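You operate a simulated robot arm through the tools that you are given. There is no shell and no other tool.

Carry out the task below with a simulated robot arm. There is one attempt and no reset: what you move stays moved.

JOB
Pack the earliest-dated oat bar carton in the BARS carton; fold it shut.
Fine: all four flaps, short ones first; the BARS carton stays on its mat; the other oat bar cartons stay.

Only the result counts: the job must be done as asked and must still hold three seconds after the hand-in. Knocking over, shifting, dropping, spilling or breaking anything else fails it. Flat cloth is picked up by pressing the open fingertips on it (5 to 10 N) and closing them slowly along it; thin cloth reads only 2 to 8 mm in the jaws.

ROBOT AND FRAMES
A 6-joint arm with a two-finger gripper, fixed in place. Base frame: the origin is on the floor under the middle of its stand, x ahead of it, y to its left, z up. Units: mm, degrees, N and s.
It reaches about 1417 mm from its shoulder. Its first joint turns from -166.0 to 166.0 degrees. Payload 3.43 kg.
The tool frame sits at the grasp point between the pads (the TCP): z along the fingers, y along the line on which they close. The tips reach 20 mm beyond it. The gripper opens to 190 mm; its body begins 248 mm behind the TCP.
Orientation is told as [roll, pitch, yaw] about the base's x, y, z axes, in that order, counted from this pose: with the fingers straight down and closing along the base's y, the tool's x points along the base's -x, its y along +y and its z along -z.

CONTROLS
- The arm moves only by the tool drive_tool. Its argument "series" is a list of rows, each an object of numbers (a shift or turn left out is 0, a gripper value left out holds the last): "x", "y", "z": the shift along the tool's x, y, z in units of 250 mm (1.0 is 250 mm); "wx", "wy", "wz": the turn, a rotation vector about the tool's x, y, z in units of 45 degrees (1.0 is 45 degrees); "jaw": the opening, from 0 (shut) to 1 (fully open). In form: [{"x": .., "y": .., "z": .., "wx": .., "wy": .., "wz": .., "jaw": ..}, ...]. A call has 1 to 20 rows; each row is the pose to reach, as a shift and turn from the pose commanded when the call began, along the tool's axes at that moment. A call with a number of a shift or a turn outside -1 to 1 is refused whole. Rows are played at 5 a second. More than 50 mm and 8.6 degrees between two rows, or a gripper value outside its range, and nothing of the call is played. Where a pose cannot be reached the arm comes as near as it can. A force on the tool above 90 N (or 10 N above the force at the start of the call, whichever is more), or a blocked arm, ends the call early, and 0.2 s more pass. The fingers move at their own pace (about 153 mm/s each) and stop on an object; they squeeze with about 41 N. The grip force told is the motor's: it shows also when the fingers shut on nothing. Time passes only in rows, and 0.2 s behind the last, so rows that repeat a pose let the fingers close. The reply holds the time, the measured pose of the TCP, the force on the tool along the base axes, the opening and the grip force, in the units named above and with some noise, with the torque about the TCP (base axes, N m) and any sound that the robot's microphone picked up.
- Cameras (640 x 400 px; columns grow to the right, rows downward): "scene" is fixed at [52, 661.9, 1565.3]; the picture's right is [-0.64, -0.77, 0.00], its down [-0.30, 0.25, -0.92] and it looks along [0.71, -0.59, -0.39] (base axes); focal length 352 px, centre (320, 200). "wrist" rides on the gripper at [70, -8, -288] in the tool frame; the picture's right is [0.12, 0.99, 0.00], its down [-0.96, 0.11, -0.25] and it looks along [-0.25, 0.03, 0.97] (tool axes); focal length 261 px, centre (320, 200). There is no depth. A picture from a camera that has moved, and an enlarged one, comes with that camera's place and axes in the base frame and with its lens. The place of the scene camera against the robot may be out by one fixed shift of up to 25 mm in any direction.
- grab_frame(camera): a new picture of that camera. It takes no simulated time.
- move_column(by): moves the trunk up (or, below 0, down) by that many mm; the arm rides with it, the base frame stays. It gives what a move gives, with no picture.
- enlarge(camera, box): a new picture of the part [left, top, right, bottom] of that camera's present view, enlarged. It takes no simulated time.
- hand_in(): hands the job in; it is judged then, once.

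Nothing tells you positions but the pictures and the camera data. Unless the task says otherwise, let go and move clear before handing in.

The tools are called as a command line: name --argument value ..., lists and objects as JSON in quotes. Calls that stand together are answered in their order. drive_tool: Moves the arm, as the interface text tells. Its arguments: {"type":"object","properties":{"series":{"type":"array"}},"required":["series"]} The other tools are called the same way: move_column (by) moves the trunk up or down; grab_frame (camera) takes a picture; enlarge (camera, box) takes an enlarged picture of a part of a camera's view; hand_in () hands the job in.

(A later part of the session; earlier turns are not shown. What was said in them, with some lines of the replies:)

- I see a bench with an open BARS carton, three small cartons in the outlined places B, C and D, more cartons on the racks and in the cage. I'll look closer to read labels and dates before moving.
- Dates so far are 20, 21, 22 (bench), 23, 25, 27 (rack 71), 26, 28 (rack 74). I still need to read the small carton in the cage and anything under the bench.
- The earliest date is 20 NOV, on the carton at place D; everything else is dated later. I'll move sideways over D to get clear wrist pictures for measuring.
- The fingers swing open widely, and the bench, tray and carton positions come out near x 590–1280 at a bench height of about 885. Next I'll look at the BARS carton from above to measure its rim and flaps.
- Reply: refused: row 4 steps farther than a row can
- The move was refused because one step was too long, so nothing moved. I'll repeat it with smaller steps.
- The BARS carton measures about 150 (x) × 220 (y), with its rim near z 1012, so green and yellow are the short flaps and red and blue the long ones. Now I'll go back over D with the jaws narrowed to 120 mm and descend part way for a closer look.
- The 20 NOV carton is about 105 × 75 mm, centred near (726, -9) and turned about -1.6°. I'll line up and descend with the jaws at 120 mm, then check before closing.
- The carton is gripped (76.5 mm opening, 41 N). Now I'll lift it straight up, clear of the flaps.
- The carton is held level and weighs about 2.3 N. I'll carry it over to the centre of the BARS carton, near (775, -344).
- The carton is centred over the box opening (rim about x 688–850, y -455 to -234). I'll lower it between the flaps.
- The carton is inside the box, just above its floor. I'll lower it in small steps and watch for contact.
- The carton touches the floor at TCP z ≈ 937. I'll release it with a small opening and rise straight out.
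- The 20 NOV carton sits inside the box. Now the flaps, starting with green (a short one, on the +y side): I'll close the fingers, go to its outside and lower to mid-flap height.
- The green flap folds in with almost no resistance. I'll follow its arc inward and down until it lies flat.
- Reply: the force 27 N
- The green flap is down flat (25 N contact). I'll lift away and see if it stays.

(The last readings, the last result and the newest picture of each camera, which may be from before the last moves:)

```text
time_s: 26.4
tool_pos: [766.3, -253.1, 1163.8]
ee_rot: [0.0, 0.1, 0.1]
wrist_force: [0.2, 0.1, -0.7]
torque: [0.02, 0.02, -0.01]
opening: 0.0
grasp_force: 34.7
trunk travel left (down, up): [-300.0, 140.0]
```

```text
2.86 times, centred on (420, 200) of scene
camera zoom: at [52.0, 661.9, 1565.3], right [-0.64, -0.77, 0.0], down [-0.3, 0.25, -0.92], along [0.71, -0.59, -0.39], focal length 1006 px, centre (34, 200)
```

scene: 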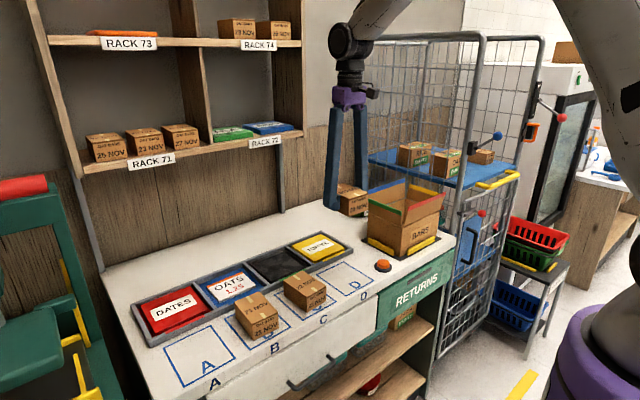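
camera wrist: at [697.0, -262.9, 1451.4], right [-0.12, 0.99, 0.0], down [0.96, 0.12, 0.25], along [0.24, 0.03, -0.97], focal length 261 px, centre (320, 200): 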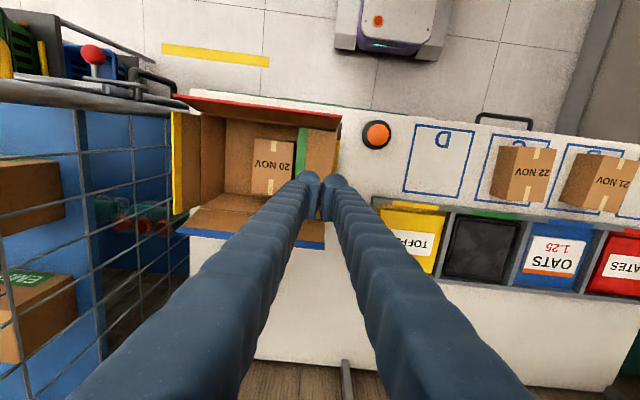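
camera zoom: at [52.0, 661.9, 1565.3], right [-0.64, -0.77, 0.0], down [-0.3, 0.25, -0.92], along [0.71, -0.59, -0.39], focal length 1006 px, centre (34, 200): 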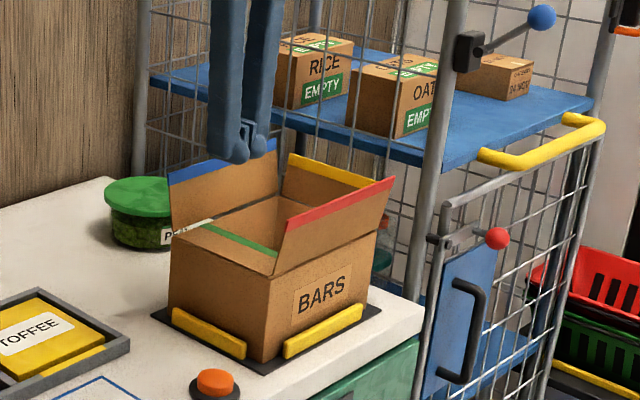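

The green flap stays down by itself. Yellow is next: the cage is close behind it, so I'll straddle its edge with the jaws at 70 mm and draw it inward with the outer finger. First I'll move above it.

drive_tool --series '[{"y": -0.15, "z": -0.05, "jaw": 0.368}, {"y": -0.33, "z": -0.1}, {"y": -0.5, "z": -0.1}, {"y": -0.64, "z": -0.1}, {"y": -0.736, "z": -0.1}, {"y": -0.736, "z": -0.1}]'

grab_frame --camera "wrist"

enlarge --camera "wrist" --box '[220, 80, 420, 260]'

enlarge --camera "scene" --box '[340, 40, 500, 270]'

```text
time_s: 27.8
tool_pos: [766.1, -438.5, 1191.2]
ee_rot: [0.0, 0.1, 0.1]
wrist_force: [0.2, 0.2, 0.3]
torque: [0.0, -0.04, 0.01]
opening: 69.9
grasp_force: 0.1
trunk travel left (down, up): [-300.0, 140.0]
```

```text
taken
camera wrist: at [697.2, -447.8, 1478.9], right [-0.12, 0.99, 0.0], down [0.96, 0.12, 0.25], along [0.24, 0.03, -0.97], focal length 261 px, centre (320, 200)
```

wrist: 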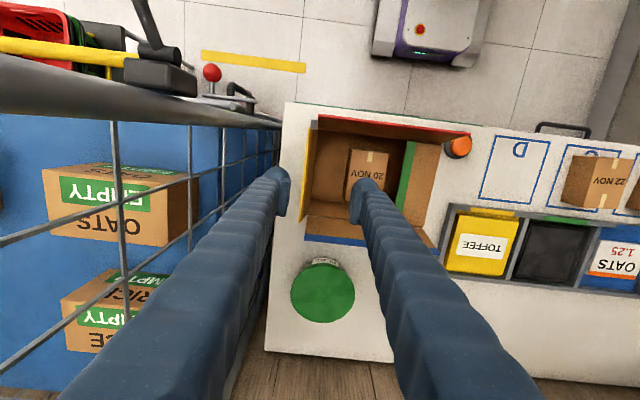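

```text
2.22 times, centred on (320, 170) of wrist
camera zoom: at [697.2, -447.8, 1478.9], right [-0.12, 0.99, 0.0], down [0.96, 0.12, 0.25], along [0.24, 0.03, -0.97], focal length 579 px, centre (320, 267)
```

zoom: 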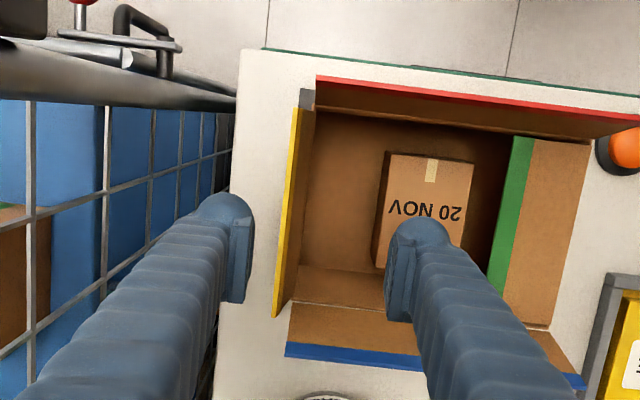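

```text
1.74 times, centred on (420, 155) of scene
camera zoom: at [52.0, 661.9, 1565.3], right [-0.64, -0.77, 0.0], down [-0.3, 0.25, -0.92], along [0.71, -0.59, -0.39], focal length 612 px, centre (146, 278)
```

zoom: 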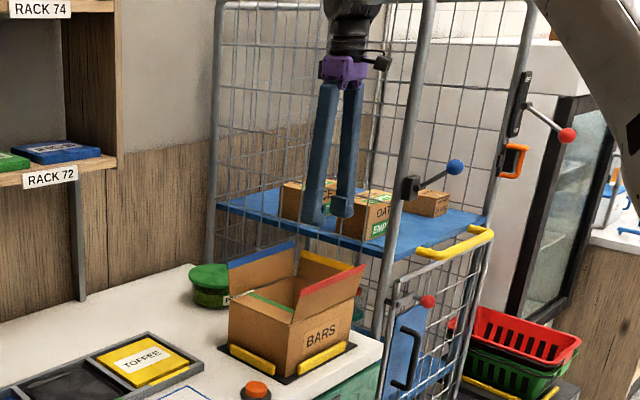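

The yellow edge sits between the two fingers with about 9 mm clearance, and the cage panel is well outside. I'll descend to flap height.

drive_tool --series '[{"z": 0.12}, {"z": 0.26}, {"z": 0.36}, {"z": 0.42}, {"z": 0.42}]'

enlarge --camera "wrist" --box '[200, 60, 440, 260]'

enlarge --camera "scene" --box '[340, 80, 500, 270]'

```text
time_s: 29.0
tool_pos: [767.7, -436.4, 1084.5]
ee_rot: [0.1, 0.1, 0.1]
wrist_force: [0.7, 0.0, 0.0]
torque: [0.04, 0.03, 0.01]
opening: 69.9
grasp_force: 0.2
trunk travel left (down, up): [-300.0, 140.0]
```

```text
2.00 times, centred on (320, 160) of wrist
camera zoom: at [698.1, -445.0, 1371.6], right [-0.12, 0.99, 0.0], down [0.96, 0.12, 0.25], along [0.24, 0.03, -0.97], focal length 521 px, centre (320, 280)
```

zoom: 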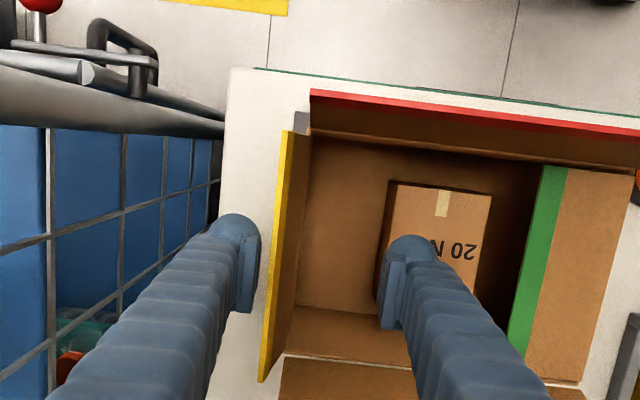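

```text
2.11 times, centred on (420, 175) of scene
camera zoom: at [52.0, 661.9, 1565.3], right [-0.64, -0.77, 0.0], down [-0.3, 0.25, -0.92], along [0.71, -0.59, -0.39], focal length 742 px, centre (110, 253)
```

zoom: 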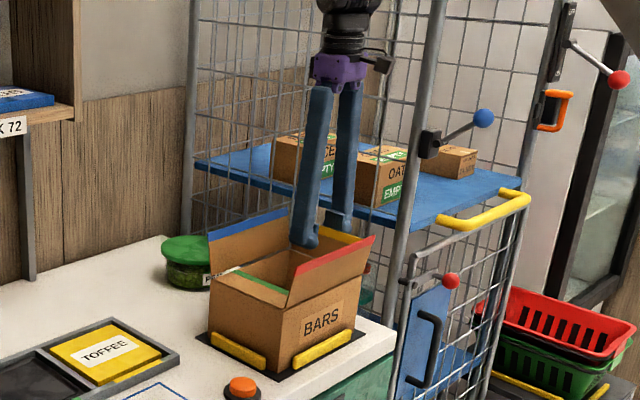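

drive_tool --series '[{"y": 0.072}, {"y": 0.144, "z": 0.016}, {"y": 0.204, "z": 0.054}, {"y": 0.252, "z": 0.11}, {"y": 0.272, "z": 0.15}, {"y": 0.272, "z": 0.15}]'

enlarge --camera "wrist" --box '[200, 60, 440, 260]'

enlarge --camera "scene" --box '[340, 80, 500, 270]'

```text
time_s: 30.4
tool_pos: [768.0, -368.6, 1046.1]
ee_rot: [0.0, 0.1, 0.0]
wrist_force: [-0.1, 0.0, 0.0]
torque: [-0.02, 0.02, 0.0]
opening: 69.8
grasp_force: 0.0
trunk travel left (down, up): [-300.0, 140.0]
```

```text
2.00 times, centred on (320, 160) of wrist
camera zoom: at [697.8, -378.0, 1333.4], right [-0.12, 0.99, 0.0], down [0.96, 0.12, 0.25], along [0.24, 0.03, -0.97], focal length 521 px, centre (320, 280)
```

zoom: 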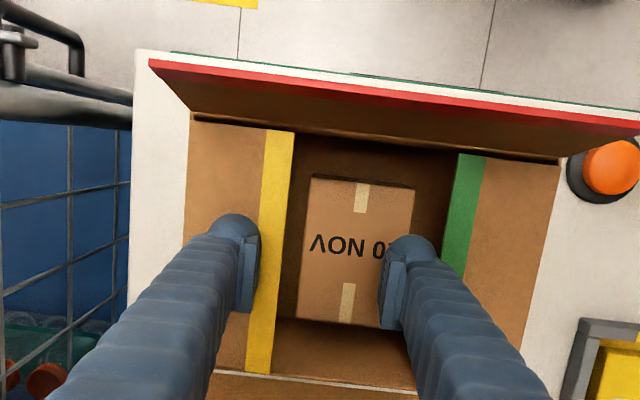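

```text
2.11 times, centred on (420, 175) of scene
camera zoom: at [52.0, 661.9, 1565.3], right [-0.64, -0.77, 0.0], down [-0.3, 0.25, -0.92], along [0.71, -0.59, -0.39], focal length 742 px, centre (110, 253)
```

zoom: 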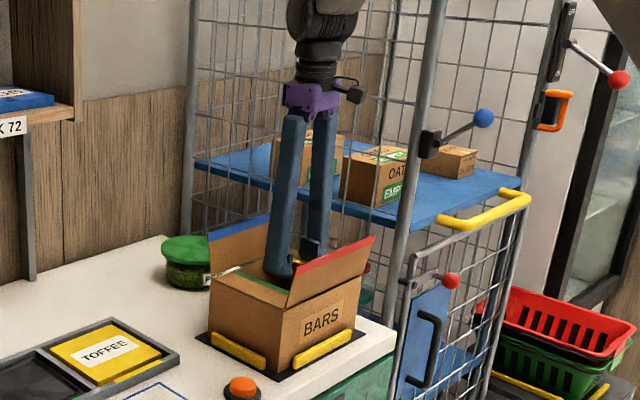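

drive_tool --series '[{"z": 0.008}, {"z": 0.016}, {"z": 0.02}, {"z": 0.02}]'

enlarge --camera "wrist" --box '[200, 60, 440, 260]'

```text
time_s: 31.4
tool_pos: [768.1, -370.6, 1041.9]
ee_rot: [0.0, 0.1, 0.1]
wrist_force: [0.6, 0.1, 1.9]
torque: [-0.09, -0.01, 0.04]
opening: 70.1
grasp_force: 0.0
trunk travel left (down, up): [-300.0, 140.0]
```

```text
2.00 times, centred on (320, 160) of wrist
camera zoom: at [697.8, -378.2, 1329.1], right [-0.12, 0.99, 0.0], down [0.96, 0.12, 0.25], along [0.25, 0.03, -0.97], focal length 521 px, centre (320, 280)
```

zoom: 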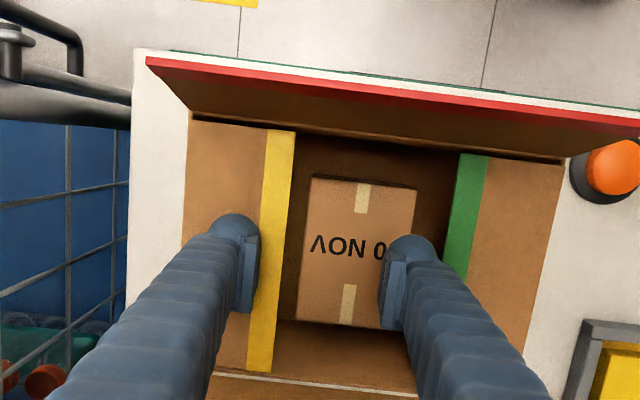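

drive_tool --series '[{"z": 0.006}, {"z": 0.012}, {"z": 0.012}]'

```text
time_s: 32.2
tool_pos: [768.4, -368.9, 1042.0]
ee_rot: [0.0, -0.2, 0.2]
wrist_force: [2.1, 0.4, 21.1]
torque: [-0.96, -0.02, 0.1]
opening: 70.2
grasp_force: 0.1
trunk travel left (down, up): [-300.0, 140.0]
```

The yellow flap is flat as well (firm contact under the outer finger only). I'll lift, close the fingers and move in front of the red long flap.

drive_tool --series '[{"z": -0.06}, {"z": -0.24}, {"z": -0.42}, {"z": -0.6}, {"z": -0.6, "jaw": 0.0, "x": 0.12, "y": 0.05}, {"z": -0.6, "x": 0.3, "y": 0.1}, {"z": -0.6, "x": 0.46, "y": 0.1}, {"z": -0.6, "x": 0.57, "y": 0.1}, {"z": -0.6, "x": 0.57, "y": 0.1}]'

grab_frame --camera "wrist"

enlarge --camera "scene" --box '[340, 80, 500, 270]'

```text
time_s: 34.2
tool_pos: [623.2, -346.8, 1186.4]
ee_rot: [-0.1, 0.1, 0.0]
wrist_force: [0.1, -0.3, 0.1]
torque: [0.04, 0.02, -0.02]
opening: 0.0
grasp_force: 34.6
trunk travel left (down, up): [-300.0, 140.0]
```

```text
taken
camera wrist: at [553.1, -354.7, 1473.3], right [-0.12, 0.99, 0.0], down [0.96, 0.12, 0.25], along [0.24, 0.03, -0.97], focal length 261 px, centre (320, 200)
```

wrist: 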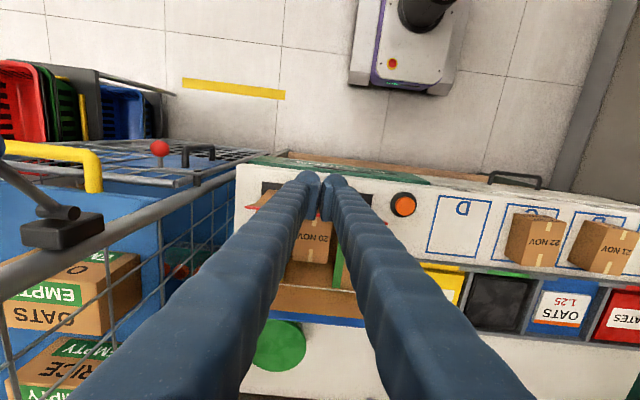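

```text
2.11 times, centred on (420, 175) of scene
camera zoom: at [52.0, 661.9, 1565.3], right [-0.64, -0.77, 0.0], down [-0.3, 0.25, -0.92], along [0.71, -0.59, -0.39], focal length 742 px, centre (110, 253)
```

zoom: 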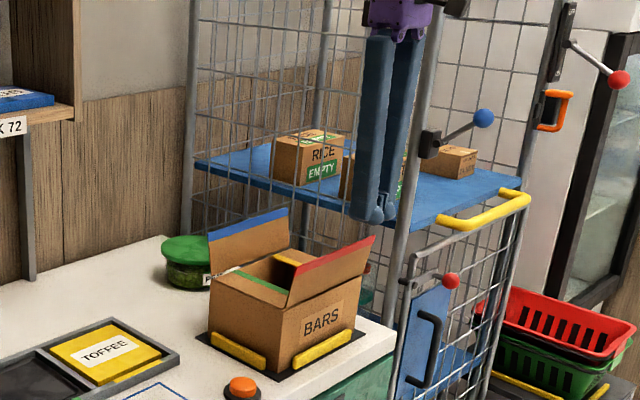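

drive_tool --series '[{"z": 0.12}, {"z": 0.26}, {"z": 0.39}, {"z": 0.39}]'

drive_tool --series '[{"x": -0.1}, {"x": -0.17}, {"x": -0.24, "z": 0.012}, {"x": -0.24, "z": 0.012}]'

grab_frame --camera "wrist"

enlarge --camera "scene" --box '[340, 80, 500, 270]'

```text
time_s: 35.2
tool_pos: [622.6, -345.8, 1090.0]
ee_rot: [0.0, 0.1, 0.0]
wrist_force: [-0.6, -0.2, -0.7]
torque: [0.01, -0.03, 0.03]
opening: 0.0
grasp_force: 34.0
trunk travel left (down, up): [-300.0, 140.0]
```

```text
time_s: 36.2
tool_pos: [684.2, -345.3, 1088.2]
ee_rot: [0.0, 0.1, 0.0]
wrist_force: [0.8, 0.2, -0.1]
torque: [-0.04, 0.0, 0.01]
opening: 0.0
grasp_force: 34.7
trunk travel left (down, up): [-300.0, 140.0]
```

```text
taken
camera wrist: at [614.5, -353.5, 1374.4], right [-0.12, 0.99, 0.0], down [0.96, 0.12, 0.25], along [0.25, 0.03, -0.97], focal length 261 px, centre (320, 200)
```

wrist: 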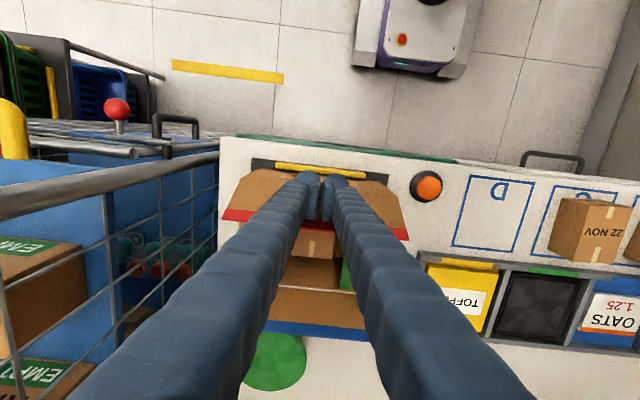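

```text
2.11 times, centred on (420, 175) of scene
camera zoom: at [52.0, 661.9, 1565.3], right [-0.64, -0.77, 0.0], down [-0.3, 0.25, -0.92], along [0.71, -0.59, -0.39], focal length 742 px, centre (110, 253)
```

zoom: 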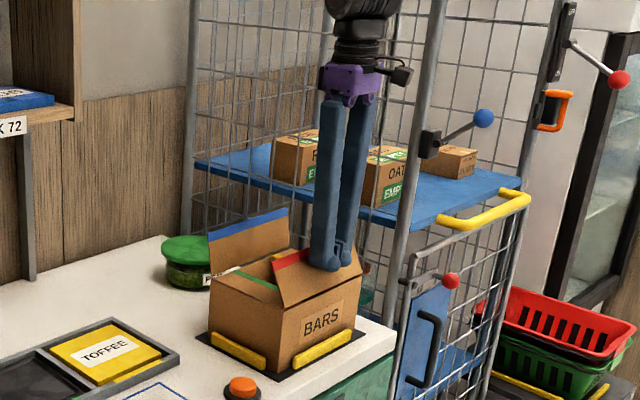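

The red flap swings in with no resistance. I'll continue along its arc.

drive_tool --series '[{"x": -0.062, "z": 0.038}, {"x": -0.11, "z": 0.094}, {"x": -0.13, "z": 0.14}, {"x": -0.14, "z": 0.156}, {"x": -0.14, "z": 0.156}]'

grab_frame --camera "wrist"

enlarge --camera "scene" --box '[340, 80, 500, 270]'

```text
time_s: 37.4
tool_pos: [720.5, -344.5, 1050.7]
ee_rot: [0.0, 0.0, 0.0]
wrist_force: [0.2, 0.2, 0.6]
torque: [0.01, 0.01, -0.05]
opening: 0.0
grasp_force: 34.1
trunk travel left (down, up): [-300.0, 140.0]
```

```text
taken
camera wrist: at [651.3, -353.4, 1337.3], right [-0.12, 0.99, 0.0], down [0.96, 0.12, 0.25], along [0.25, 0.03, -0.97], focal length 261 px, centre (320, 200)
```

wrist: 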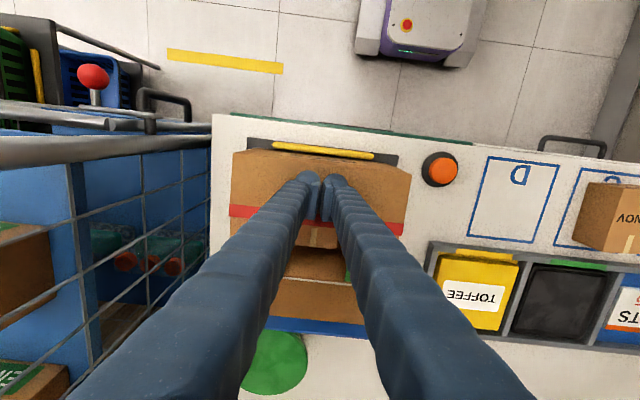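

```text
2.11 times, centred on (420, 175) of scene
camera zoom: at [52.0, 661.9, 1565.3], right [-0.64, -0.77, 0.0], down [-0.3, 0.25, -0.92], along [0.71, -0.59, -0.39], focal length 742 px, centre (110, 253)
```

zoom: 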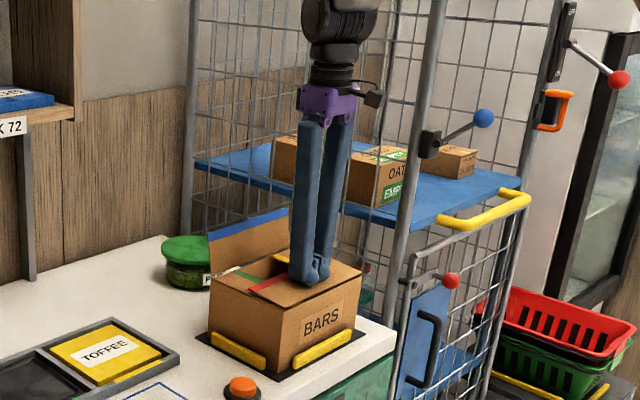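

drive_tool --series '[{"z": 0.01, "x": -0.01}, {"z": 0.018, "x": -0.016}, {"z": 0.018, "x": -0.016}]'

```text
time_s: 38.2
tool_pos: [725.1, -344.0, 1046.1]
ee_rot: [0.0, 0.0, 0.1]
wrist_force: [-1.7, -0.9, 4.2]
torque: [0.03, 0.03, 0.04]
opening: 5.8
grasp_force: 34.3
trunk travel left (down, up): [-300.0, 140.0]
```

drive_tool --series '[{"z": 0.006}, {"z": 0.01}, {"z": 0.01}]'

enlarge --camera "scene" --box '[370, 160, 470, 270]'

```text
time_s: 39.0
tool_pos: [723.6, -345.0, 1046.3]
ee_rot: [-0.1, 0.0, 0.2]
wrist_force: [2.1, 3.7, 22.4]
torque: [0.12, 0.03, 0.01]
opening: 6.1
grasp_force: 34.2
trunk travel left (down, up): [-300.0, 140.0]
```

```text
3.64 times, centred on (420, 215) of scene
camera zoom: at [52.0, 661.9, 1565.3], right [-0.64, -0.77, 0.0], down [-0.3, 0.25, -0.92], along [0.71, -0.59, -0.39], focal length 1281 px, centre (-44, 146)
```

zoom: 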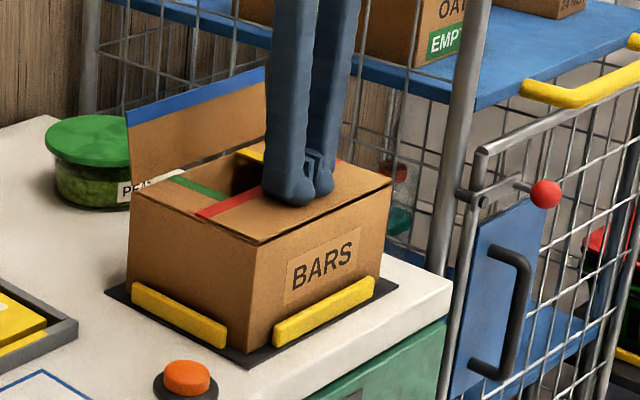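

The red flap is flat over the short ones. I'll lift, cross over to the far side of the blue flap and come down outside it.

drive_tool --series '[{"z": -0.06}, {"z": -0.24}, {"z": -0.42}, {"z": -0.58}, {"z": -0.58, "x": -0.16}, {"z": -0.58, "x": -0.34}, {"z": -0.58, "x": -0.52}, {"z": -0.58, "x": -0.68}, {"z": -0.58, "x": -0.74}, {"z": -0.58, "x": -0.74}]'

grab_frame --camera "wrist"

enlarge --camera "scene" --box '[340, 80, 500, 270]'

```text
time_s: 41.2
tool_pos: [908.1, -343.3, 1186.1]
ee_rot: [0.0, 0.1, 0.0]
wrist_force: [-0.1, -0.2, 0.1]
torque: [-0.01, 0.03, 0.0]
opening: 0.1
grasp_force: 34.2
trunk travel left (down, up): [-300.0, 140.0]
```

```text
taken
camera wrist: at [838.8, -352.5, 1473.3], right [-0.12, 0.99, 0.0], down [0.96, 0.12, 0.25], along [0.24, 0.03, -0.97], focal length 261 px, centre (320, 200)
```

wrist: 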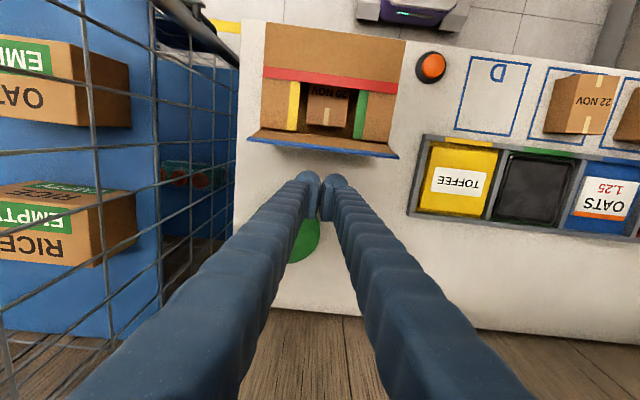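

```text
2.11 times, centred on (420, 175) of scene
camera zoom: at [52.0, 661.9, 1565.3], right [-0.64, -0.77, 0.0], down [-0.3, 0.25, -0.92], along [0.71, -0.59, -0.39], focal length 742 px, centre (110, 253)
```

zoom: 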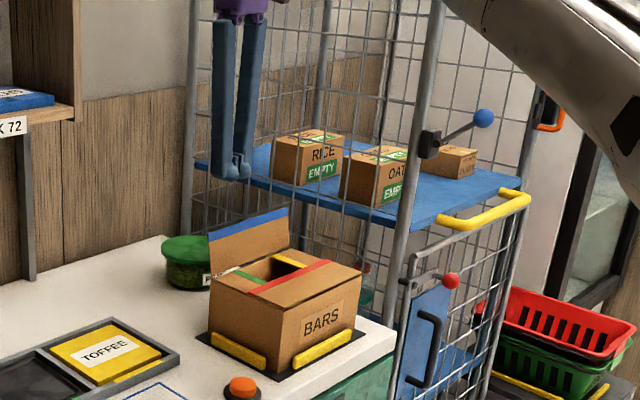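

drive_tool --series '[{"z": 0.12}, {"z": 0.26}, {"z": 0.388}, {"z": 0.388}]'

drive_tool --series '[{"x": 0.08}, {"x": 0.148}, {"x": 0.22, "z": 0.012}, {"x": 0.28, "z": 0.048}, {"x": 0.28, "z": 0.048}]'

grab_frame --camera "wrist"

enlarge --camera "scene" --box '[340, 80, 500, 270]'

```text
time_s: 42.2
tool_pos: [908.4, -343.5, 1089.2]
ee_rot: [0.0, 0.0, 0.1]
wrist_force: [0.3, -0.4, 0.2]
torque: [0.03, -0.03, 0.01]
opening: 0.0
grasp_force: 33.7
trunk travel left (down, up): [-300.0, 140.0]
```

```text
time_s: 43.4
tool_pos: [837.8, -345.9, 1079.4]
ee_rot: [0.0, 0.0, 0.0]
wrist_force: [0.9, 0.3, 0.2]
torque: [-0.01, 0.0, 0.0]
opening: 0.0
grasp_force: 34.2
trunk travel left (down, up): [-300.0, 140.0]
```

```text
taken
camera wrist: at [769.3, -354.8, 1366.6], right [-0.12, 0.99, 0.0], down [0.96, 0.12, 0.25], along [0.24, 0.03, -0.97], focal length 261 px, centre (320, 200)
```

wrist: 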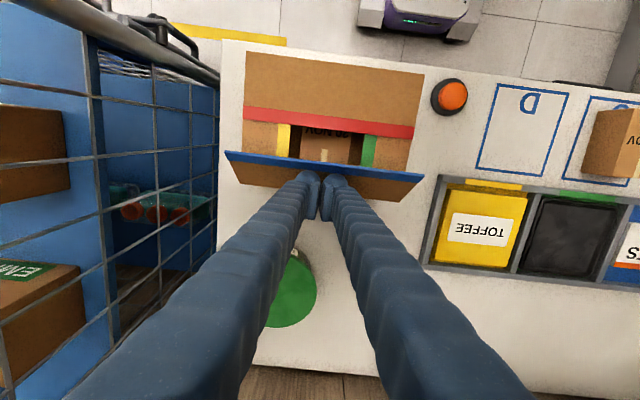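

```text
2.11 times, centred on (420, 175) of scene
camera zoom: at [52.0, 661.9, 1565.3], right [-0.64, -0.77, 0.0], down [-0.3, 0.25, -0.92], along [0.71, -0.59, -0.39], focal length 742 px, centre (110, 253)
```

zoom: 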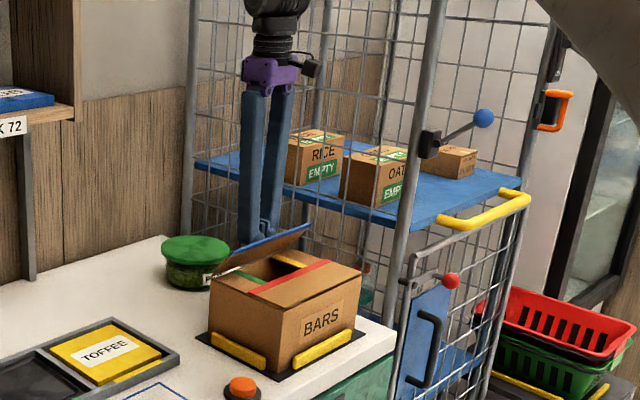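

drive_tool --series '[{"x": 0.04, "z": 0.03}, {"x": 0.06, "z": 0.07}, {"x": 0.072, "z": 0.104}, {"x": 0.084, "z": 0.118}, {"x": 0.084, "z": 0.118}]'

grab_frame --camera "wrist"

enlarge --camera "scene" --box '[340, 80, 500, 270]'

```text
time_s: 44.6
tool_pos: [818.0, -344.6, 1050.1]
ee_rot: [0.0, 0.1, 0.1]
wrist_force: [0.4, 0.3, 0.1]
torque: [-0.01, -0.01, -0.03]
opening: 0.1
grasp_force: 34.2
trunk travel left (down, up): [-300.0, 140.0]
```

```text
taken
camera wrist: at [747.6, -353.8, 1336.3], right [-0.12, 0.99, 0.0], down [0.96, 0.12, 0.25], along [0.24, 0.03, -0.97], focal length 261 px, centre (320, 200)
```

wrist: 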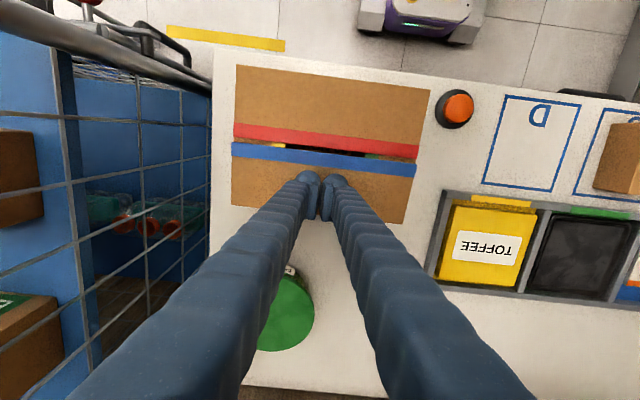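

```text
2.11 times, centred on (420, 175) of scene
camera zoom: at [52.0, 661.9, 1565.3], right [-0.64, -0.77, 0.0], down [-0.3, 0.25, -0.92], along [0.71, -0.59, -0.39], focal length 742 px, centre (110, 253)
```

zoom: 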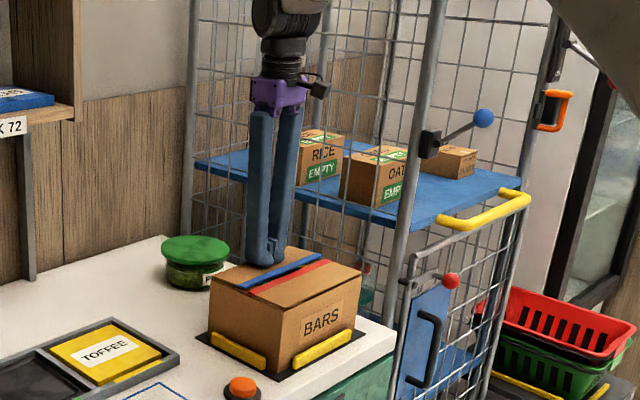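

Blue is nearly flat; I'll ease it down the last few millimetres until I feel firm contact.

drive_tool --series '[{"z": 0.008, "x": 0.012}, {"z": 0.018, "x": 0.02}, {"z": 0.018, "x": 0.02}]'

drive_tool --series '[{"z": 0.006}, {"z": 0.01}, {"z": 0.01}]'

```text
time_s: 45.4
tool_pos: [814.5, -344.5, 1045.8]
ee_rot: [-0.1, 0.1, 0.1]
wrist_force: [1.2, 0.4, 2.8]
torque: [-0.01, -0.05, -0.01]
opening: 6.1
grasp_force: 34.5
trunk travel left (down, up): [-300.0, 140.0]
```

```text
time_s: 46.2
tool_pos: [813.6, -346.1, 1045.2]
ee_rot: [-0.1, -0.2, 0.1]
wrist_force: [8.8, -0.6, 25.0]
torque: [0.0, -0.16, 0.0]
opening: 5.8
grasp_force: 34.1
trunk travel left (down, up): [-300.0, 140.0]
```

Firm contact at 25 N, the same height as red. I'll lift off and check everything.

drive_tool --series '[{"z": -0.04}, {"z": -0.2}, {"z": -0.38}, {"z": -0.56}, {"z": -0.74}, {"z": -0.9}, {"z": -0.9, "x": 0.16}, {"z": -0.9, "x": 0.32}, {"z": -0.9, "x": 0.48}, {"z": -0.9, "x": 0.48}]'

grab_frame --camera "wrist"

grab_frame --camera "scene"

enlarge --camera "scene" --box '[360, 170, 460, 270]'

```text
time_s: 48.4
tool_pos: [694.1, -342.5, 1267.6]
ee_rot: [0.0, 0.1, 0.1]
wrist_force: [0.2, 0.3, -0.4]
torque: [-0.03, 0.08, 0.01]
opening: 0.0
grasp_force: 34.1
trunk travel left (down, up): [-300.0, 140.0]
```

```text
taken
camera wrist: at [624.8, -351.5, 1555.3], right [-0.12, 0.99, 0.0], down [0.96, 0.12, 0.25], along [0.24, 0.03, -0.97], focal length 261 px, centre (320, 200)
```

wrist: 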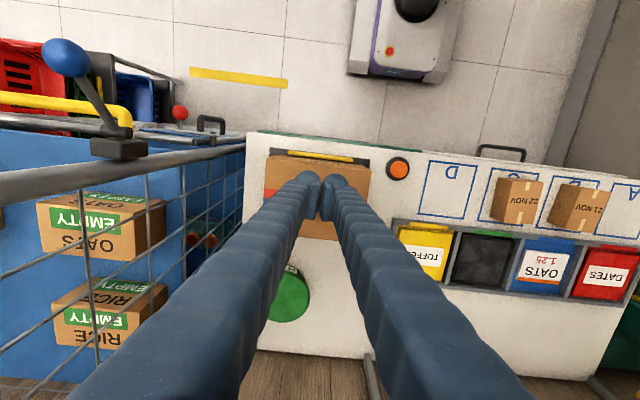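

```text
taken
```

scene: 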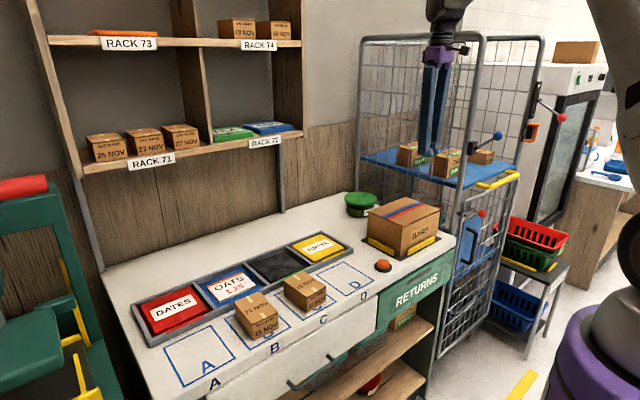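

```text
4.00 times, centred on (410, 220) of scene
camera zoom: at [52.0, 661.9, 1565.3], right [-0.64, -0.77, 0.0], down [-0.3, 0.25, -0.92], along [0.71, -0.59, -0.39], focal length 1409 px, centre (-40, 120)
```

zoom: 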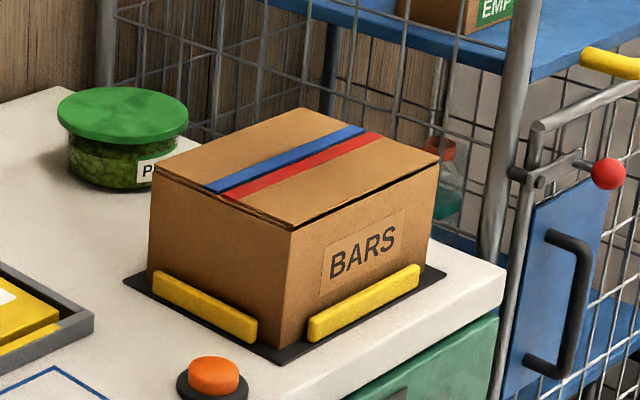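

The box looks shut with blue and red meeting on top, still on its mat. I'll open the jaws up here for an unobstructed wrist view to confirm.

drive_tool --series '[{"jaw": 0.5}, {"jaw": 0.9}, {"jaw": 0.9}, {"jaw": 0.9}, {"jaw": 0.9}]'

enlarge --camera "wrist" --box '[230, 130, 410, 250]'

enlarge --camera "scene" --box '[220, 240, 380, 340]'

```text
time_s: 49.6
tool_pos: [693.0, -342.5, 1268.8]
ee_rot: [0.1, 0.0, 0.1]
wrist_force: [0.0, -0.4, -0.2]
torque: [0.02, 0.04, -0.02]
opening: 171.0
grasp_force: 0.0
trunk travel left (down, up): [-300.0, 140.0]
```

```text
3.33 times, centred on (320, 190) of wrist
camera zoom: at [623.3, -351.6, 1556.6], right [-0.12, 0.99, 0.0], down [0.96, 0.12, 0.25], along [0.24, 0.03, -0.97], focal length 869 px, centre (320, 233)
```

zoom: 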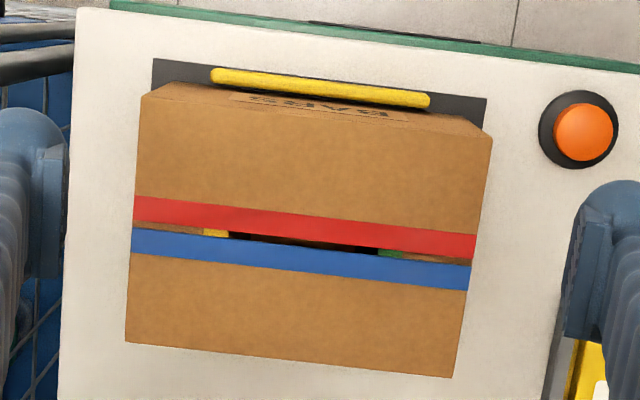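

```text
4.00 times, centred on (300, 290) of scene
camera zoom: at [52.0, 661.9, 1565.3], right [-0.64, -0.77, 0.0], down [-0.3, 0.25, -0.92], along [0.71, -0.59, -0.39], focal length 1409 px, centre (400, -160)
```

zoom: 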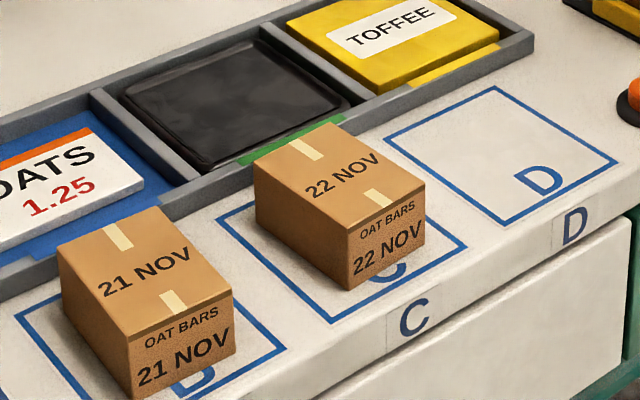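

All four flaps lie flat, with yellow and green tucked under red and blue. The carton is still on its mat, the other cartons haven't moved, and the arm is clear with nothing in the jaws, so I'm handing in.

hand_in

```text
The job is handed in.
```

The 20 NOV oat bar carton, the earliest-dated one I could find, is in the BARS carton, and I've handed the job in. I don't have the judging result.

- **Choice of carton:** I read the dates on every oat bar carton in view, and they ran from 20 to 28 NOV. The 20 NOV one was at place D on the bench.
- **Folding:** I folded green and yellow first (the short flaps), then red and blue over them. In the last pictures all four lie flat, with a small gap where red and blue meet.
- **Everything else:** The BARS carton is still on its mat, and the other oat bar cartons appear where they started. The arm is clear and its jaws are empty.
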